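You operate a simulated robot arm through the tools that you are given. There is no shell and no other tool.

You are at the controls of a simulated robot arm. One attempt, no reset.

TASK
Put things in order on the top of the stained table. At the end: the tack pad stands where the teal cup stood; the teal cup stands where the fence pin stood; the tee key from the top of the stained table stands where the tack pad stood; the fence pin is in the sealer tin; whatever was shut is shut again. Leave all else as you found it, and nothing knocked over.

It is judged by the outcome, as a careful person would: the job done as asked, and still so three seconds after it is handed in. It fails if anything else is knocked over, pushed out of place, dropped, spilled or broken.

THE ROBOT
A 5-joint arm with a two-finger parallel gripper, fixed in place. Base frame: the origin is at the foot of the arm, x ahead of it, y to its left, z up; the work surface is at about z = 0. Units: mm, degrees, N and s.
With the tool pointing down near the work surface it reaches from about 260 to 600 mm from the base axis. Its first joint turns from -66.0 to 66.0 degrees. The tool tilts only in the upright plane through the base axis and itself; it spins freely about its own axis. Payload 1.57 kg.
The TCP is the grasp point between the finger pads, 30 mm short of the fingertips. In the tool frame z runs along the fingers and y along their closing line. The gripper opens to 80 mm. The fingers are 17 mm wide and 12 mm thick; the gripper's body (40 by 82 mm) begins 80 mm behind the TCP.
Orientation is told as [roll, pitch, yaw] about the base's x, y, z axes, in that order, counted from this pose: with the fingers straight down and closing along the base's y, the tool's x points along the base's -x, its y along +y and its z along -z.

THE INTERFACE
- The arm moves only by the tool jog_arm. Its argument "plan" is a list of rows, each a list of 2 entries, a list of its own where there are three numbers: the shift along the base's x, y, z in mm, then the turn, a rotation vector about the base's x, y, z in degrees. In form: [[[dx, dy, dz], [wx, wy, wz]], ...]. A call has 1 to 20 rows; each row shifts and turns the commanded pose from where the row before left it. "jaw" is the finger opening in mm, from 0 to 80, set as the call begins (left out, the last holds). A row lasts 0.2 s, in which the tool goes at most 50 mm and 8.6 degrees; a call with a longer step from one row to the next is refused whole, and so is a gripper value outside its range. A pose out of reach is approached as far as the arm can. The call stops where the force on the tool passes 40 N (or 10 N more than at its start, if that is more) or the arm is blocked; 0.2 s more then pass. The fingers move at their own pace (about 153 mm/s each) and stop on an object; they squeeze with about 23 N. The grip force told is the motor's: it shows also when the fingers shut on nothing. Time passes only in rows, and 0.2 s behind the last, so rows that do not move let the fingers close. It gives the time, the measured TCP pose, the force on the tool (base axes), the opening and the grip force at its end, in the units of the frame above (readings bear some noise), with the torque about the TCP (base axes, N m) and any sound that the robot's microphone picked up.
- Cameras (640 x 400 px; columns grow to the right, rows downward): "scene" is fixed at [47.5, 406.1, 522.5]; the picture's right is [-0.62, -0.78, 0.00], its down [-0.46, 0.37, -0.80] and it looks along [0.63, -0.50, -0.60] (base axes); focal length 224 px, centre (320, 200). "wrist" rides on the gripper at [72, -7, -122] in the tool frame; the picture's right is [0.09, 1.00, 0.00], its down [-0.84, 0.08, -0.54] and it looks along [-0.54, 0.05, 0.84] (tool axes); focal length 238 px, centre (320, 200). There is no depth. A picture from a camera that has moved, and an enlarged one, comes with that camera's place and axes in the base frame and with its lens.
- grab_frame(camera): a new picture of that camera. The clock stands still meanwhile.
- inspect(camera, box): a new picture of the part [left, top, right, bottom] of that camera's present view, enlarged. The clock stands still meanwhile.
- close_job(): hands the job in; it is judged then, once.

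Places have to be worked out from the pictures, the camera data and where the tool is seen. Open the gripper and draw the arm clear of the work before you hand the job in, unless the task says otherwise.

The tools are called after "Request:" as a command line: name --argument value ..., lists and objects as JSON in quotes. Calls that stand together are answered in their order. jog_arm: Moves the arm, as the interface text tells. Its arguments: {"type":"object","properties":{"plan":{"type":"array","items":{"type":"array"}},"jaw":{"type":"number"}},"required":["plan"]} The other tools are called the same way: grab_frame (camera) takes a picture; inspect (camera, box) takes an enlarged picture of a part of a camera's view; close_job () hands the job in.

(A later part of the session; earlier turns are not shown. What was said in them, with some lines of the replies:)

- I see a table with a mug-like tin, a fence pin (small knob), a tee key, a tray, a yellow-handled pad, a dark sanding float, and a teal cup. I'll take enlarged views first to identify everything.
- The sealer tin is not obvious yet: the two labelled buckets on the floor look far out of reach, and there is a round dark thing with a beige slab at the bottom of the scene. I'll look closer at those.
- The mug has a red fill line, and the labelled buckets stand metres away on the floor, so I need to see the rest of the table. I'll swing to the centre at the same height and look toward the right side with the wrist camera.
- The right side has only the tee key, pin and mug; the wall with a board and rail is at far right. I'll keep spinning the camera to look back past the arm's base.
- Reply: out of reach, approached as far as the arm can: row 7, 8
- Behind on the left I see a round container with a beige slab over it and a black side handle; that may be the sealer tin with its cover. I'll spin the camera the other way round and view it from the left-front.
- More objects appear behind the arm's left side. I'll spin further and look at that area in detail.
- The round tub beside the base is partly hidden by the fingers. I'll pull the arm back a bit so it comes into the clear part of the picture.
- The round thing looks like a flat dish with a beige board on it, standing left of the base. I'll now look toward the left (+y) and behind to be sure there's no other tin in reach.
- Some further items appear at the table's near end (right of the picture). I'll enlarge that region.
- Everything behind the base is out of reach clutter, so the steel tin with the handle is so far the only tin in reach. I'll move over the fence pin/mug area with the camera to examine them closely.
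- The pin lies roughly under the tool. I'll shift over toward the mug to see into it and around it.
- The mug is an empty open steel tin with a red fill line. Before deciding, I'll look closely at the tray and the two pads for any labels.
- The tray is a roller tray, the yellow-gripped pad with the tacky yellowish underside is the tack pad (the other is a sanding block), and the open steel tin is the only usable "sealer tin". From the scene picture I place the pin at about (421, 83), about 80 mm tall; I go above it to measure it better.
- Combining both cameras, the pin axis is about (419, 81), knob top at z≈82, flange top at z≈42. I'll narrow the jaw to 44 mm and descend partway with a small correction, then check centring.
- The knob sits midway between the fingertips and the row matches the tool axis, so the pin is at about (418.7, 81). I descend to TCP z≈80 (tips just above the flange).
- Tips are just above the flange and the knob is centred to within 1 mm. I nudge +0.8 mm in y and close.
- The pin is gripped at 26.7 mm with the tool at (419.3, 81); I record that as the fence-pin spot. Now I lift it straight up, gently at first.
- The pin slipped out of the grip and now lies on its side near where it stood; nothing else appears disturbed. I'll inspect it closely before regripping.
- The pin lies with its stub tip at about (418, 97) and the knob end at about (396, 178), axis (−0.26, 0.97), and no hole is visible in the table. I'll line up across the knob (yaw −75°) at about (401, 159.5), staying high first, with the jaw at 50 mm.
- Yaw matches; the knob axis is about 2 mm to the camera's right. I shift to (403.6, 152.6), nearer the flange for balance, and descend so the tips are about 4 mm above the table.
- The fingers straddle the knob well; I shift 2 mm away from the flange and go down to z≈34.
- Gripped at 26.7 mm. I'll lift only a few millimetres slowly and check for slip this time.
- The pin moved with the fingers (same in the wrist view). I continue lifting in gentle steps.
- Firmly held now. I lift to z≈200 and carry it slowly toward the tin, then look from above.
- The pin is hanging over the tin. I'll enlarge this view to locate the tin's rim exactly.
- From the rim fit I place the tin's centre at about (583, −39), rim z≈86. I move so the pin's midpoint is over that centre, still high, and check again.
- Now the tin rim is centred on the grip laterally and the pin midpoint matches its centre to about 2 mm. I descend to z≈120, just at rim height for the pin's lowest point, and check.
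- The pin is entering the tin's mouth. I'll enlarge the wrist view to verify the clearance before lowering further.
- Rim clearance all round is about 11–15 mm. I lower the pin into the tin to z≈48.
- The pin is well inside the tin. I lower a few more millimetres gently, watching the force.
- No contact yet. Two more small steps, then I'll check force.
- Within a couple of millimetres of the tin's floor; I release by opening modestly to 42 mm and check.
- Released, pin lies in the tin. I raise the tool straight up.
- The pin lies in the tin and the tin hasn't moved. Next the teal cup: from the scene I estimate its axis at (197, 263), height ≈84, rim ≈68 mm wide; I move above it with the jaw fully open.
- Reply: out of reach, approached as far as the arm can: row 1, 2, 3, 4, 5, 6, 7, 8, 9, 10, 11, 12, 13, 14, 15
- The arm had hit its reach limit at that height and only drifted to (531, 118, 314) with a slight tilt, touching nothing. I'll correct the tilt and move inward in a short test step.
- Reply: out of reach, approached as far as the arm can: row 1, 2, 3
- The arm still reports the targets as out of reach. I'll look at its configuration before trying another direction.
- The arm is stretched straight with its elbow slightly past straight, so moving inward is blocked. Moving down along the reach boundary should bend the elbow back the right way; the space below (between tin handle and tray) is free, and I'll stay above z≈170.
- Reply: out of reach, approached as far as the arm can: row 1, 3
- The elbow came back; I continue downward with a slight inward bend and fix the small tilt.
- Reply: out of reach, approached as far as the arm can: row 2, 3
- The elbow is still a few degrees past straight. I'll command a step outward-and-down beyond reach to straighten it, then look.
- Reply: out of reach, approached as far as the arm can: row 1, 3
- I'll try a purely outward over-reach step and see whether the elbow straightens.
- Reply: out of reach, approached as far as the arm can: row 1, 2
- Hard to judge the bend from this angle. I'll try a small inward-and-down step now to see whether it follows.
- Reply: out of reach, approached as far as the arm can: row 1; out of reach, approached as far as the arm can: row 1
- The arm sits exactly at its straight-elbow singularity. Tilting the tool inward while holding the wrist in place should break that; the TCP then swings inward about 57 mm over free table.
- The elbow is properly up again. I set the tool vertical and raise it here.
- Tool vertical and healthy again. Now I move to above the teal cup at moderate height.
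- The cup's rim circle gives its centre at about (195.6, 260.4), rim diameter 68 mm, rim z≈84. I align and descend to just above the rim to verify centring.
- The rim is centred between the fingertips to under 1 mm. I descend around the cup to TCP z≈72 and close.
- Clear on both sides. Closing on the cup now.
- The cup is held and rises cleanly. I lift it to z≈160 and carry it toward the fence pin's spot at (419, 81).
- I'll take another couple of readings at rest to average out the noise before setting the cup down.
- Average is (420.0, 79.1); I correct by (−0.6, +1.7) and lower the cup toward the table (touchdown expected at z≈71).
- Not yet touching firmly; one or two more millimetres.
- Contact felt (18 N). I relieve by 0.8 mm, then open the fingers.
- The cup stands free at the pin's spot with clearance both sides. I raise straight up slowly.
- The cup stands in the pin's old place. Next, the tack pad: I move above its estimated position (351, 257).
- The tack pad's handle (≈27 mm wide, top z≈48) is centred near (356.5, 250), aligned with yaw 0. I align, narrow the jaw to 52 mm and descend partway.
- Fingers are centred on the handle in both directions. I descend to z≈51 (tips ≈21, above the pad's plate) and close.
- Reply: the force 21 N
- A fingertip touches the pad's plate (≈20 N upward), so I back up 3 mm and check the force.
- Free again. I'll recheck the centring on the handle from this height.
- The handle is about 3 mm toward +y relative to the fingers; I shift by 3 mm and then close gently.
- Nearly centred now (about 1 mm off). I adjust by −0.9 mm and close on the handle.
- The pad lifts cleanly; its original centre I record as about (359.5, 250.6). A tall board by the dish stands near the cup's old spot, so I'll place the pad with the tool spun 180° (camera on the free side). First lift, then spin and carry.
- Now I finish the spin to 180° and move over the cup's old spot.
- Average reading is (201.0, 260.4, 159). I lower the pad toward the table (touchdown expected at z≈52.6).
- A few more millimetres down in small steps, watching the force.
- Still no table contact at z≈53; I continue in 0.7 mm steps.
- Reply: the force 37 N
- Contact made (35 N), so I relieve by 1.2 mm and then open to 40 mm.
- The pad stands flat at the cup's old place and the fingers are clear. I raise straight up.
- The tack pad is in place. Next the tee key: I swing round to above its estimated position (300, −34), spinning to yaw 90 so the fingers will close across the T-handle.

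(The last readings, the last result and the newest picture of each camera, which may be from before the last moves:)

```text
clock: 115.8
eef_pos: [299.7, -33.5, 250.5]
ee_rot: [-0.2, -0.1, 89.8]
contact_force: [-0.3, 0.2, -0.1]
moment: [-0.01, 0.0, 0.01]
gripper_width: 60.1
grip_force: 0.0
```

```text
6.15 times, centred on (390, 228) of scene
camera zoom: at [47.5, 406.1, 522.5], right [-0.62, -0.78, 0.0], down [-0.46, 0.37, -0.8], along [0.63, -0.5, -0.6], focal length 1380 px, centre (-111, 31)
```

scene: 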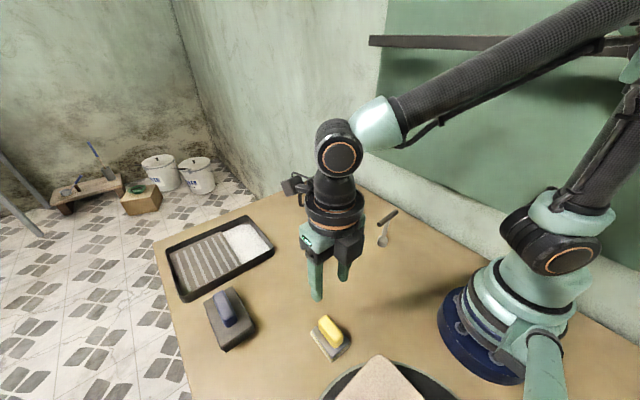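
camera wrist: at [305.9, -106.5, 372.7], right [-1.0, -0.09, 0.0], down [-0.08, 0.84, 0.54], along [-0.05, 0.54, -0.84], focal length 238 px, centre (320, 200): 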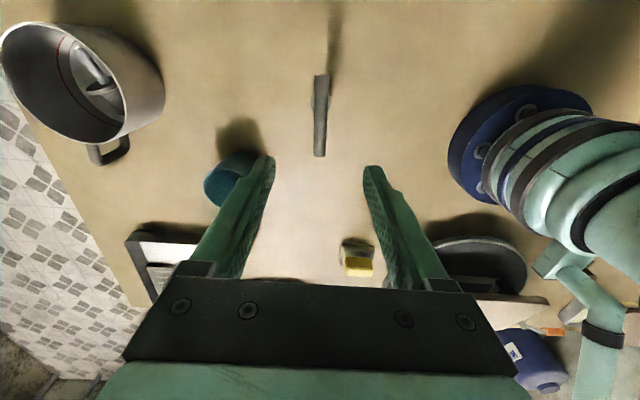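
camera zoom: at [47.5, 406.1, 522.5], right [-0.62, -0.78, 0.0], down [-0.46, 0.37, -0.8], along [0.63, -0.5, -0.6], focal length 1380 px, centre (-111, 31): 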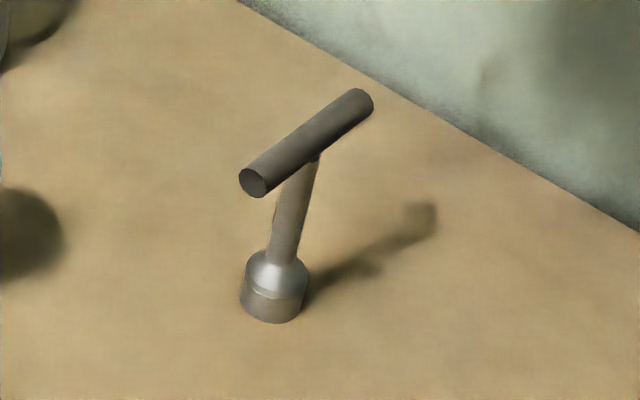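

The key's handle (≈15 mm thick, ≈83 mm long, top z≈112) is centred near (299.9, −41.4) and turned about 4° from y. I align, turn to yaw ≈94° and descend to just above it to verify.

Request:
jog_arm --plan '[[[0.2, -4, -20], [0, 0, 2.1]], [[0, -3.9, -25], [0, 0, 2.1]], [[0, 0, -25], [0, 0, 0]], [[0, 0, -20], [0, 0, 0]], [[0, 0, 0], [0, 0, 0]], [[0, 0, 0], [0, 0, 0]]]' --jaw 46

Request:
inspect --camera "wrist" --box '[230, 60, 410, 220]'

Request:
inspect --camera "scene" --box '[340, 160, 440, 260]'

```text
clock: 117.2
eef_pos: [301.4, -42.5, 159.2]
ee_rot: [-0.1, 0.0, 94.1]
contact_force: [-0.6, -1.3, 0.1]
moment: [-0.04, -0.02, 0.0]
gripper_width: 46.1
grip_force: 0.0
```

```text
2.50 times, centred on (320, 140) of wrist
camera zoom: at [312.2, -113.6, 281.7], right [-0.99, -0.16, 0.0], down [-0.14, 0.83, 0.54], along [-0.09, 0.53, -0.84], focal length 596 px, centre (320, 350)
```

zoom: 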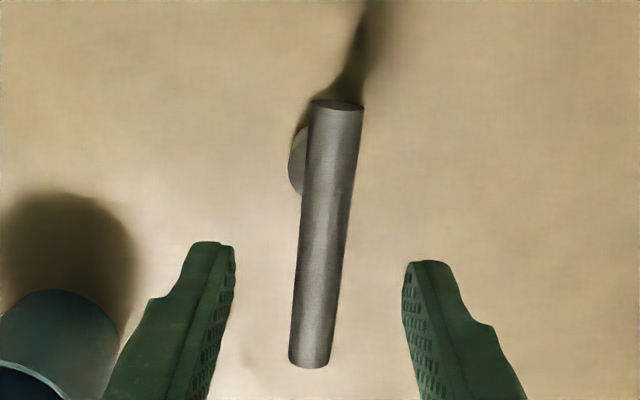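

```text
4.00 times, centred on (390, 210) of scene
camera zoom: at [47.5, 406.1, 522.5], right [-0.62, -0.78, 0.0], down [-0.46, 0.37, -0.8], along [0.63, -0.5, -0.6], focal length 897 px, centre (40, 160)
```

zoom: 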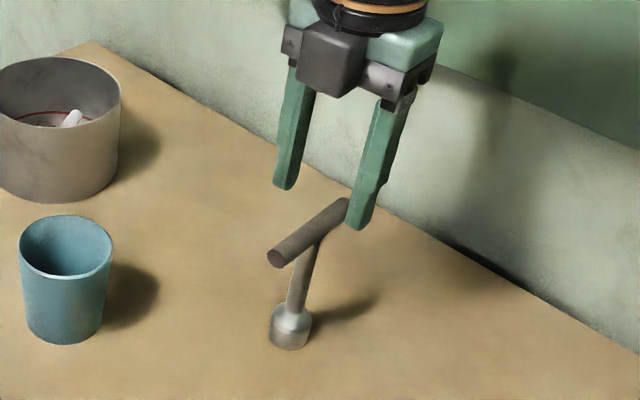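

Yaw and lateral alignment match exactly; I shift 1.5 mm toward the shaft axis and descend so the handle sits at the pad centre (z≈106).

Request:
jog_arm --plan '[[[0, -1.5, -13], [0, 0, 0]], [[0, 0, -14], [0, 0, 0]], [[0, 0, -14], [0, 0, 0]], [[0, 0, -8], [0, 0, 0]], [[0, 0, -4], [0, 0, 0]], [[0, 0, 0], [0, 0, 0]]]'

Request:
inspect --camera "wrist" --box '[230, 80, 410, 240]'

Request:
inspect --camera "scene" --box '[340, 160, 440, 260]'

```text
clock: 118.6
eef_pos: [299.6, -46.7, 105.8]
ee_rot: [-0.3, 0.1, 94.1]
contact_force: [0.2, 0.2, 0.1]
moment: [0.0, -0.01, -0.02]
gripper_width: 46.1
grip_force: 0.0
```

```text
2.50 times, centred on (320, 160) of wrist
camera zoom: at [311.8, -117.8, 228.5], right [-0.99, -0.16, 0.0], down [-0.14, 0.83, 0.54], along [-0.09, 0.53, -0.84], focal length 596 px, centre (320, 300)
```

zoom: 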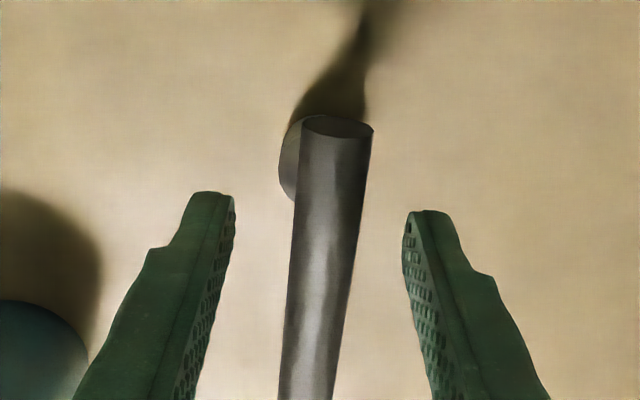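

```text
4.00 times, centred on (390, 210) of scene
camera zoom: at [47.5, 406.1, 522.5], right [-0.62, -0.78, 0.0], down [-0.46, 0.37, -0.8], along [0.63, -0.5, -0.6], focal length 897 px, centre (40, 160)
```

zoom: 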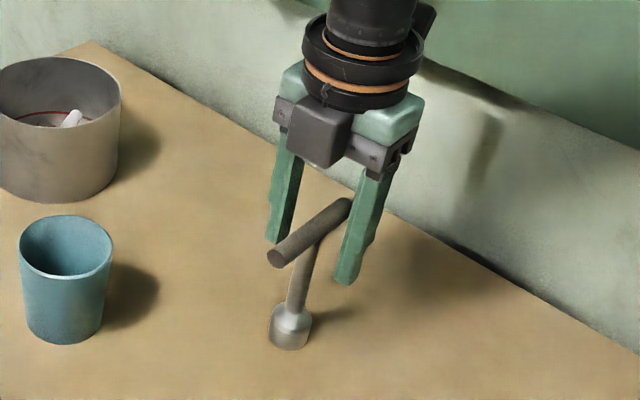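

The handle is centred between the fingers and the shaft axis is within 2 mm of the tool axis. I close and then lift just a few millimetres.

Request:
jog_arm --plan '[[[0, 0, 0], [0, 0, 0]], [[0, 0, 0], [0, 0, 0]], [[0, 0, 0], [0, 0, 0]]]' --jaw 4

Request:
jog_arm --plan '[[[0, 0, 1], [0, 0, 0]], [[0, 0, 2], [0, 0, 0]], [[0, 0, 3], [0, 0, 0]], [[0, 0, 0], [0, 0, 0]]]'

Request:
inspect --camera "wrist" --box '[230, 80, 410, 240]'

Request:
inspect --camera "scene" --box '[340, 160, 440, 260]'

```text
clock: 119.4
eef_pos: [299.9, -46.1, 107.0]
ee_rot: [-0.2, 0.1, 94.2]
contact_force: [0.7, -0.5, 0.2]
moment: [0.0, 0.01, 0.0]
gripper_width: 14.3
grip_force: 22.7
```

```text
clock: 120.4
eef_pos: [301.1, -44.1, 114.3]
ee_rot: [-0.2, 0.0, 94.2]
contact_force: [-0.9, 0.4, -0.9]
moment: [0.02, -0.02, 0.01]
gripper_width: 14.2
grip_force: 22.9
```

```text
2.50 times, centred on (320, 160) of wrist
camera zoom: at [312.4, -116.5, 236.4], right [-0.99, -0.16, 0.0], down [-0.14, 0.83, 0.54], along [-0.09, 0.53, -0.84], focal length 596 px, centre (320, 300)
```

zoom: 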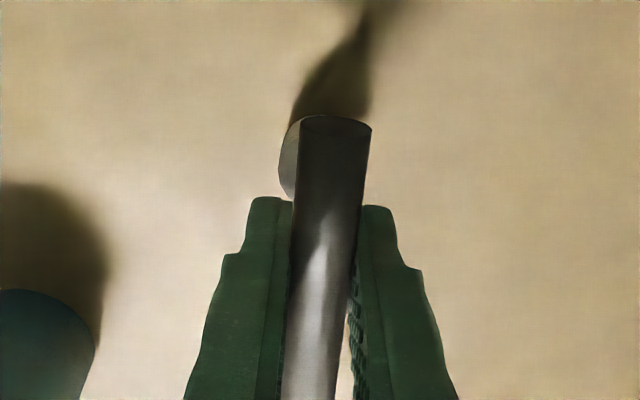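

```text
4.00 times, centred on (390, 210) of scene
camera zoom: at [47.5, 406.1, 522.5], right [-0.62, -0.78, 0.0], down [-0.46, 0.37, -0.8], along [0.63, -0.5, -0.6], focal length 897 px, centre (40, 160)
```

zoom: 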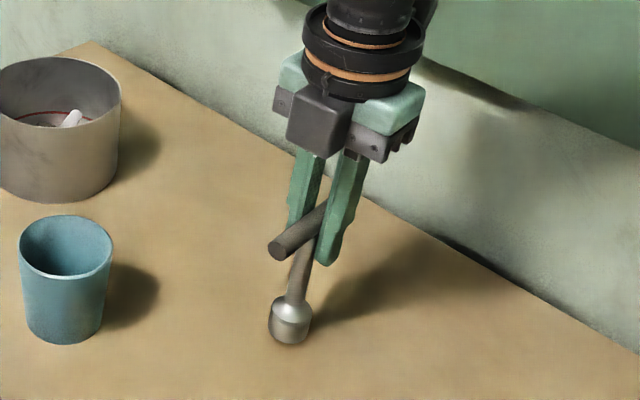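

The key is held straight. I lift it to z≈230 and carry it to the tack pad's old place at (359.5, 250.6).

Request:
jog_arm --plan '[[[0, 0, 6], [0, 0, 0]], [[0, 0, 12], [0, 0, 0]], [[0, 0, 18], [0, 0, 0]], [[0, 0, 22], [0, 0, 0]], [[0, 0, 22], [0, 0, 0]], [[0, 0, 20], [0, 0, 0]], [[0, 0, 14], [0, 0, 0]], [[0, 0, 0], [0, 0, 0]]]'

Request:
jog_arm --plan '[[[1, 6, 0], [0, 0, 0]], [[2.5, 13, 0], [0, 0, 0]], [[4, 19, 0], [0, 0, 0]], [[4.2, 21, 0], [0, 0, 0]], [[4.2, 21, 0], [0, 0, 0]], [[4.2, 21, 0], [0, 0, 0]], [[4.2, 21, 0], [0, 0, 0]], [[4.2, 21, 0], [0, 0, 0]], [[4.2, 21, 0], [0, 0, 0]], [[4.2, 21, 0], [0, 0, 0]], [[4.2, 21, 0], [0, 0, 0]], [[4.2, 21, 0], [0, 0, 0]], [[4.2, 21, 0], [0, 0, 0]], [[4, 20, 0], [0, 0, 0]], [[3, 15, 0], [0, 0, 0]], [[2, 8, 0], [0, 0, 0]], [[1, 4, 0], [0, 0, 0]], [[0, 0, 0], [0, 0, 0]]]'

Request:
jog_arm --plan '[[[0, 0, 0], [0, 0, 0]]]'

Request:
grab_frame --camera "scene"

Request:
grab_frame --camera "wrist"

```text
clock: 122.2
eef_pos: [299.7, -41.4, 231.2]
ee_rot: [-0.1, 0.0, 94.1]
contact_force: [0.4, 0.0, -1.2]
moment: [-0.02, 0.0, -0.02]
gripper_width: 14.0
grip_force: 23.1
```

```text
clock: 126.0
eef_pos: [361.0, 251.2, 227.7]
ee_rot: [-0.1, -0.1, 94.0]
contact_force: [0.3, 0.0, -1.1]
moment: [-0.05, 0.05, -0.04]
gripper_width: 14.3
grip_force: 22.4
```

```text
clock: 126.4
eef_pos: [362.9, 251.6, 227.7]
ee_rot: [-0.2, -0.1, 94.1]
contact_force: [-0.2, 0.1, -1.5]
moment: [0.02, 0.01, 0.01]
gripper_width: 13.8
grip_force: 23.4
```

```text
taken
```

scene: 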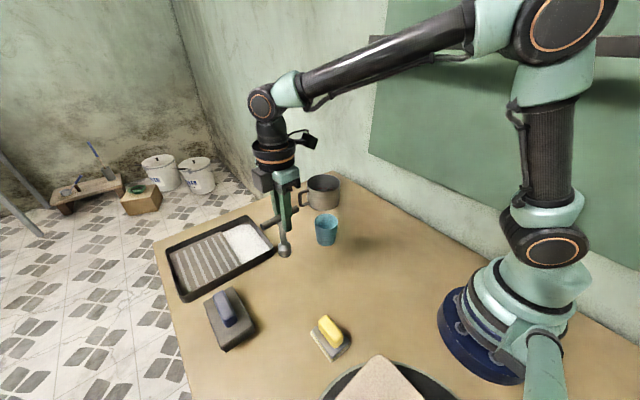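

```text
taken
camera wrist: at [373.4, 177.9, 349.2], right [-0.99, -0.16, 0.0], down [-0.14, 0.83, 0.54], along [-0.09, 0.54, -0.84], focal length 238 px, centre (320, 200)
```

wrist: 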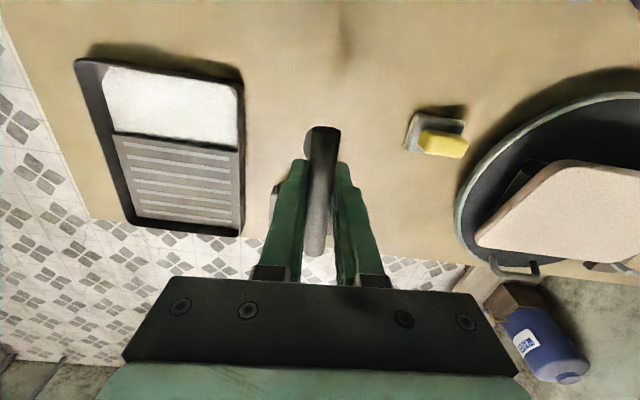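

Mean reading (362, 251.4); I correct toward (359.5, 250.6) and lower to a few millimetres above touchdown (expected z≈106).

Request:
jog_arm --plan '[[[-1.2, -0.4, -8], [0, 0, 0]], [[-1.2, -0.4, -16], [0, 0, 0]], [[0, 0, -20], [0, 0, 0]], [[0, 0, -22], [0, 0, 0]], [[0, 0, -20], [0, 0, 0]], [[0, 0, -14], [0, 0, 0]], [[0, 0, -8], [0, 0, 0]], [[0, 0, -4], [0, 0, 0]], [[0, 0, 0], [0, 0, 0]]]'

Request:
jog_arm --plan '[[[0, 0, 0], [0, 0, 0]]]'

Request:
jog_arm --plan '[[[0, 0, 0], [0, 0, 0]]]'

Request:
jog_arm --plan '[[[0, 0, 0], [0, 0, 0]]]'

Request:
inspect --camera "scene" --box '[230, 190, 350, 310]'

```text
clock: 128.4
eef_pos: [360.1, 247.7, 116.1]
ee_rot: [-0.2, -0.1, 94.1]
contact_force: [0.3, -0.7, -1.6]
moment: [0.01, 0.02, -0.02]
gripper_width: 13.7
grip_force: 22.8
```

```text
clock: 128.8
eef_pos: [358.9, 248.2, 116.1]
ee_rot: [-0.1, -0.2, 94.2]
contact_force: [0.4, 0.1, -1.1]
moment: [0.04, 0.01, 0.03]
gripper_width: 14.1
grip_force: 23.2
```

```text
clock: 129.2
eef_pos: [359.7, 249.2, 115.9]
ee_rot: [-0.2, -0.1, 94.1]
contact_force: [-0.1, 0.1, -1.3]
moment: [0.0, 0.01, 0.01]
gripper_width: 14.1
grip_force: 22.7
```

```text
clock: 129.6
eef_pos: [360.1, 247.8, 115.8]
ee_rot: [-0.2, -0.1, 94.2]
contact_force: [0.0, -0.3, -1.7]
moment: [0.0, 0.03, 0.01]
gripper_width: 14.0
grip_force: 23.1
```

```text
3.33 times, centred on (290, 250) of scene
camera zoom: at [47.5, 406.1, 522.5], right [-0.62, -0.78, 0.0], down [-0.46, 0.37, -0.8], along [0.63, -0.5, -0.6], focal length 747 px, centre (420, 33)
```

zoom: 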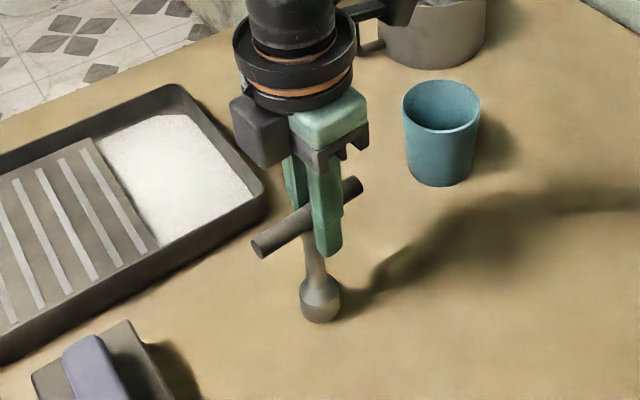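

Comparing the scene view with the grip geometry, I'm holding the handle about 6–7 mm off its middle, so the key's shaft is at about y≈255 now. I shift by (+0.5, −5) so the key itself is over the pad's old centre, and recheck.

Request:
jog_arm --plan '[[[0.3, -2.5, 0], [0, 0, 0]], [[0.2, -2.5, 0], [0, 0, 0]], [[0, 0, 0], [0, 0, 0]], [[0, 0, 0], [0, 0, 0]]]'

Request:
inspect --camera "scene" --box '[250, 220, 330, 300]'

Request:
inspect --camera "wrist" --box '[230, 80, 410, 240]'

```text
clock: 130.6
eef_pos: [360.3, 244.1, 115.9]
ee_rot: [-0.2, -0.1, 94.1]
contact_force: [-0.3, 0.4, -1.7]
moment: [-0.02, 0.0, 0.04]
gripper_width: 14.2
grip_force: 22.8
```

```text
5.00 times, centred on (290, 260) of scene
camera zoom: at [47.5, 406.1, 522.5], right [-0.62, -0.78, 0.0], down [-0.46, 0.37, -0.8], along [0.63, -0.5, -0.6], focal length 1121 px, centre (470, -100)
```

zoom: 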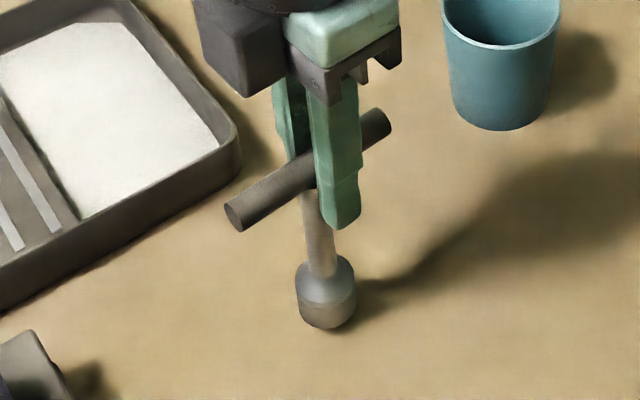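

```text
2.50 times, centred on (320, 160) of wrist
camera zoom: at [371.9, 171.9, 237.8], right [-0.99, -0.16, 0.0], down [-0.14, 0.83, 0.54], along [-0.09, 0.54, -0.84], focal length 596 px, centre (320, 300)
```

zoom: 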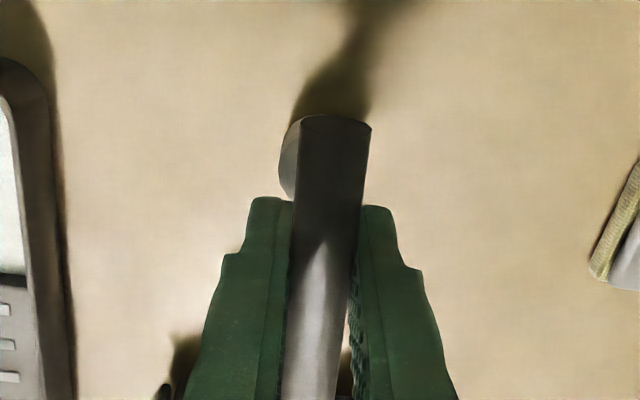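

The key's foot now projects within about 2 mm of the pad's old centre. I make a last 1 mm trim and lower gently.

Request:
jog_arm --plan '[[[0.3, -1, -3], [0, 0, 0]], [[0, 0, -3], [0, 0, 0]], [[0, 0, -1.5], [0, 0, 0]], [[0, 0, 0], [0, 0, 0]]]'

Request:
jog_arm --plan '[[[0, 0, -0.7], [0, 0, 0]], [[0, 0, 0], [0, 0, 0]]]'

Request:
jog_arm --plan '[[[0, 0, -0.6], [0, 0, 0]], [[0, 0, 0], [0, 0, 0]]]'

```text
clock: 131.6
eef_pos: [361.0, 244.9, 108.9]
ee_rot: [-0.2, -0.1, 94.1]
contact_force: [-0.3, 0.4, -1.1]
moment: [0.01, -0.01, 0.0]
gripper_width: 14.1
grip_force: 23.0
```

```text
clock: 132.2
eef_pos: [360.8, 243.4, 108.1]
ee_rot: [-0.2, -0.2, 94.1]
contact_force: [-0.2, -1.0, -0.6]
moment: [-0.03, 0.0, -0.01]
gripper_width: 13.9
grip_force: 23.1
```

```text
clock: 132.8
eef_pos: [359.6, 243.7, 108.0]
ee_rot: [-0.3, -0.2, 94.1]
contact_force: [0.3, -0.2, -1.7]
moment: [-0.02, 0.01, -0.01]
gripper_width: 14.2
grip_force: 22.8
```

No contact yet at z≈107.5; I continue in small steps, watching the vertical force.

Request:
jog_arm --plan '[[[0, 0, -0.6], [0, 0, 0]], [[0, 0, 0], [0, 0, 0]]]'

Request:
jog_arm --plan '[[[0, 0, -0.5], [0, 0, 0]], [[0, 0, 0], [0, 0, 0]]]'

```text
clock: 133.4
eef_pos: [359.5, 242.4, 107.8]
ee_rot: [-0.2, -0.1, 94.1]
contact_force: [-0.7, 1.1, -0.3]
moment: [0.0, 0.0, 0.0]
gripper_width: 13.9
grip_force: 22.9
```

```text
clock: 134.0
eef_pos: [360.6, 241.8, 106.4]
ee_rot: [-0.2, -0.1, 94.1]
contact_force: [-0.4, 0.2, 1.8]
moment: [-0.02, 0.02, -0.03]
gripper_width: 14.1
grip_force: 22.8
```

Force is beginning to reverse (about +1.8 N); one more small step to confirm touchdown.

Request:
jog_arm --plan '[[[0, 0, -0.4], [0, 0, 0]], [[0, 0, 0], [0, 0, 0]]]'

Request:
inspect --camera "scene" --box '[250, 220, 330, 300]'

```text
clock: 134.6
eef_pos: [360.7, 243.6, 106.9]
ee_rot: [-0.1, -0.1, 94.1]
contact_force: [-4.3, -2.2, 17.0]
moment: [-0.13, 0.19, 0.03]
gripper_width: 14.1
grip_force: 22.7
```

```text
5.00 times, centred on (290, 260) of scene
camera zoom: at [47.4, 406.1, 522.6], right [-0.62, -0.78, 0.0], down [-0.46, 0.37, -0.8], along [0.63, -0.5, -0.6], focal length 1121 px, centre (470, -100)
```

zoom: 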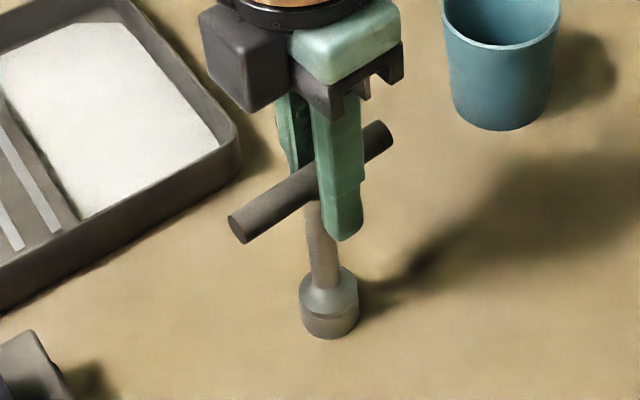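

Touchdown confirmed (17 N) and the foot projects within about 1 mm of the pad's old centre. I relieve 0.5 mm, then open.

Request:
jog_arm --plan '[[[0, 0, 0.5], [0, 0, 0]], [[0, 0, 0], [0, 0, 0]]]'

Request:
jog_arm --plan '[[[0, 0, 0], [0, 0, 0]], [[0, 0, 0], [0, 0, 0]], [[0, 0, 0], [0, 0, 0]]]' --jaw 44

Request:
inspect --camera "scene" --box '[250, 220, 330, 300]'

Request:
inspect --camera "wrist" --box '[230, 80, 410, 240]'

```text
clock: 135.2
eef_pos: [361.7, 243.6, 106.9]
ee_rot: [-0.2, 0.0, 94.2]
contact_force: [-2.4, -1.1, 13.9]
moment: [-0.13, 0.04, -0.01]
gripper_width: 14.0
grip_force: 22.4
```

```text
clock: 136.0
eef_pos: [358.7, 244.0, 106.3]
ee_rot: [-0.3, -0.2, 94.1]
contact_force: [-0.1, 0.5, 0.6]
moment: [0.01, 0.02, 0.02]
gripper_width: 43.8
grip_force: 0.2
```

```text
5.00 times, centred on (290, 260) of scene
camera zoom: at [47.5, 406.1, 522.5], right [-0.62, -0.78, 0.0], down [-0.46, 0.37, -0.8], along [0.63, -0.5, -0.6], focal length 1121 px, centre (470, -100)
```

zoom: 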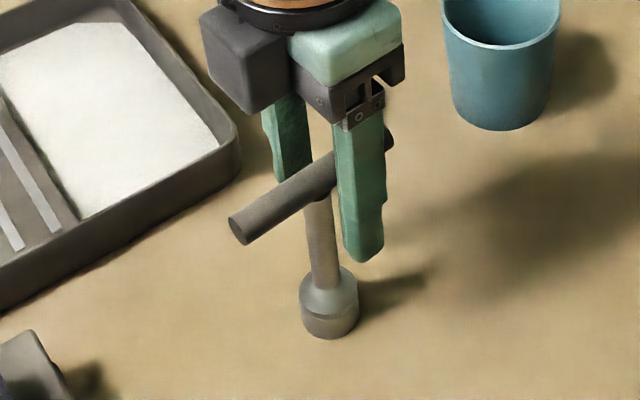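

```text
2.50 times, centred on (320, 160) of wrist
camera zoom: at [371.4, 171.1, 228.0], right [-0.99, -0.16, 0.0], down [-0.14, 0.83, 0.54], along [-0.09, 0.54, -0.84], focal length 596 px, centre (320, 300)
```

zoom: 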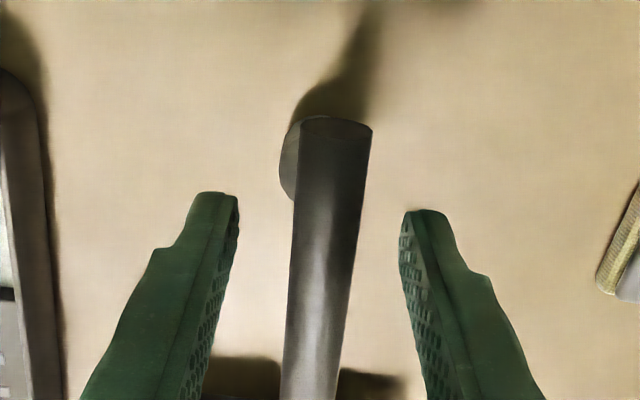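

The key stands upright on its own. I raise straight up slowly, well clear of the handle.

Request:
jog_arm --plan '[[[0, 0, 4], [0, 0, 0]], [[0, 0, 8], [0, 0, 0]], [[0, 0, 14], [0, 0, 0]], [[0, 0, 20], [0, 0, 0]], [[0, 0, 25], [0, 0, 0]], [[0, 0, 30], [0, 0, 0]], [[0, 0, 30], [0, 0, 0]], [[0, 0, 20], [0, 0, 0]], [[0, 0, 0], [0, 0, 0]]]'

Request:
grab_frame --camera "scene"

Request:
grab_frame --camera "wrist"

```text
clock: 138.0
eef_pos: [358.2, 245.7, 255.9]
ee_rot: [-0.2, -0.1, 94.1]
contact_force: [0.3, 0.3, 0.3]
moment: [0.04, -0.03, -0.02]
gripper_width: 44.1
grip_force: 0.1
```

```text
taken
```

scene: 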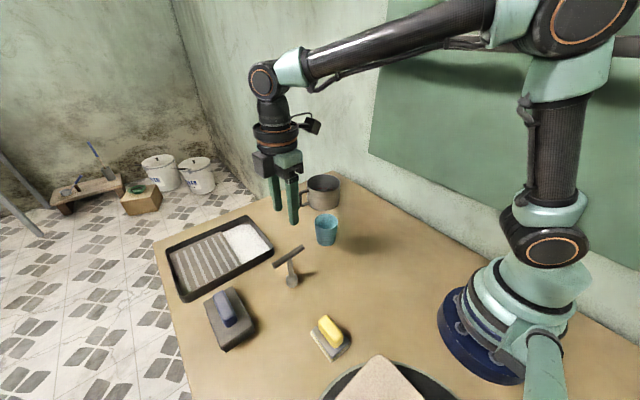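

```text
taken
camera wrist: at [369.7, 172.8, 377.9], right [-0.99, -0.16, 0.0], down [-0.14, 0.83, 0.54], along [-0.09, 0.54, -0.84], focal length 238 px, centre (320, 200)
```

wrist: 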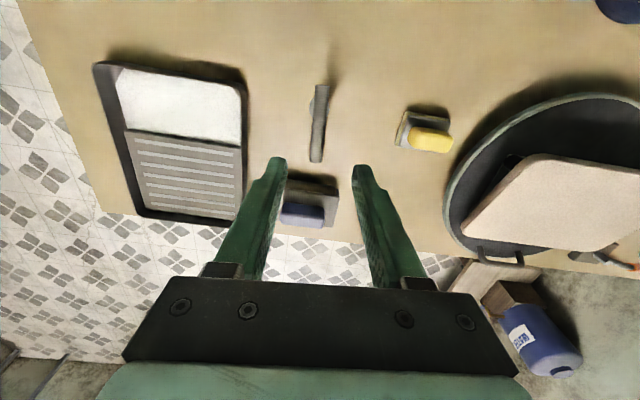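

All four items look placed. I'll move the arm away to a clear pose and inspect each item closely.

Request:
jog_arm --plan '[[[-2, -20, 8], [0, 0, -8]], [[-4, -30, 10], [0, 0, -8.5]], [[-4, -32, 10], [0, 0, -8.5]], [[-4, -32, 10], [0, 0, -8.5]], [[-4, -32, 10], [0, 0, -8.5]], [[-4, -32, 5], [0, 0, -8.5]], [[-4, -32, 5], [0, 0, -8.5]], [[-4, -25, 5], [0, 0, -8.5]], [[0, 0, 0], [0, 0, 0]]]' --jaw 80

Request:
grab_frame --camera "scene"

Request:
inspect --camera "scene" --box '[280, 300, 380, 380]'

Request:
inspect --camera "scene" --box '[260, 200, 360, 300]'

Request:
inspect --camera "scene" --box '[290, 165, 354, 215]'

```text
clock: 140.0
eef_pos: [327.0, 9.2, 322.9]
ee_rot: [-0.1, -0.1, 26.5]
contact_force: [0.3, 0.7, -0.6]
moment: [0.0, 0.01, 0.01]
gripper_width: 80.2
grip_force: 0.1
```

```text
taken
```

scene: 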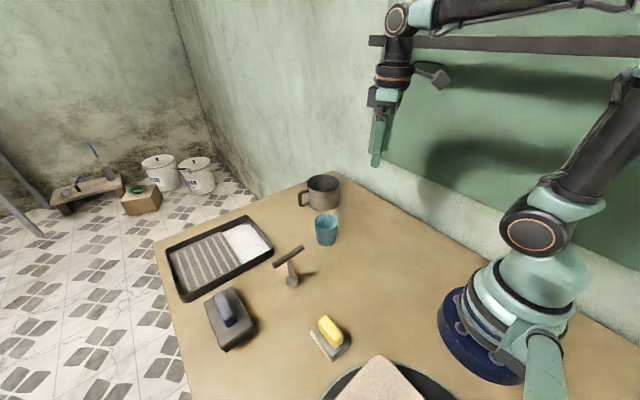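

```text
5.00 times, centred on (330, 340) of scene
camera zoom: at [47.5, 406.1, 522.5], right [-0.62, -0.78, 0.0], down [-0.46, 0.37, -0.8], along [0.63, -0.5, -0.6], focal length 1121 px, centre (270, -500)
```

zoom: 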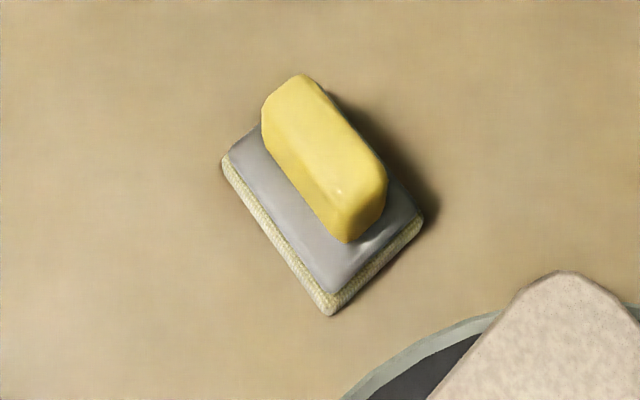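

```text
4.00 times, centred on (310, 250) of scene
camera zoom: at [47.5, 406.1, 522.5], right [-0.62, -0.78, 0.0], down [-0.46, 0.37, -0.8], along [0.63, -0.5, -0.6], focal length 897 px, centre (360, 0)
```

zoom: 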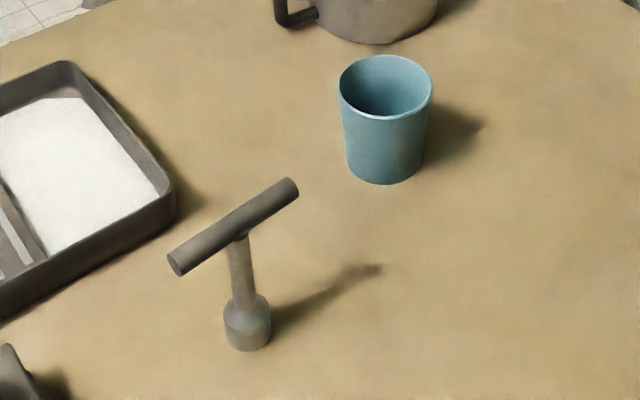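

```text
8.00 times, centred on (322, 190) of scene
camera zoom: at [47.5, 406.1, 522.5], right [-0.62, -0.78, 0.0], down [-0.46, 0.37, -0.8], along [0.63, -0.5, -0.6], focal length 1794 px, centre (304, 280)
```

zoom: 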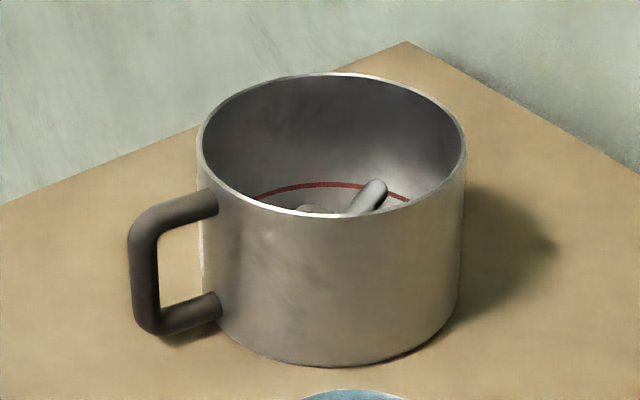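

Everything checks out: the pin is in the tin (tin unmoved), the cup stands at the pin's spot, the pad at the cup's spot, and the tee key stands upright at the pad's spot. The tray, block and dish look unchanged, nothing was found shut, and the gripper is open and clear, so I hand the job in.

Request:
close_job

```text
The job is handed in.
```

I've handed the job in, and all four moves on the stained table are done. In the last pictures each item sits within about 3 mm of its target spot:

- **Tack pad:** it stands where the teal cup stood.
- **Teal cup:** it stands where the fence pin stood.
- **Tee key:** it stands upright where the tack pad stood.
- **Fence pin:** it lies on its side in the sealer tin.

The tin, roller tray, sanding block and round dish looked unmoved, and the gripper was open and clear of the work.

- **Dropped pin:** the fence pin slipped from my first grip and fell onto its side on the table. I picked it up from there; the pictures showed nothing else disturbed.
- **Choice of tin:** I took the open steel tin with the handle and red fill line to be the sealer tin. The bucket actually labelled "SEALER" stands on the floor over two metres away, out of the arm's reach.
- **Choice of pad:** I took the small pad with the yellow handle to be the tack pad; the larger one with the blue handle looked like a sanding block.
- **Nothing shut:** I found nothing shut within reach, so there was nothing to close again.
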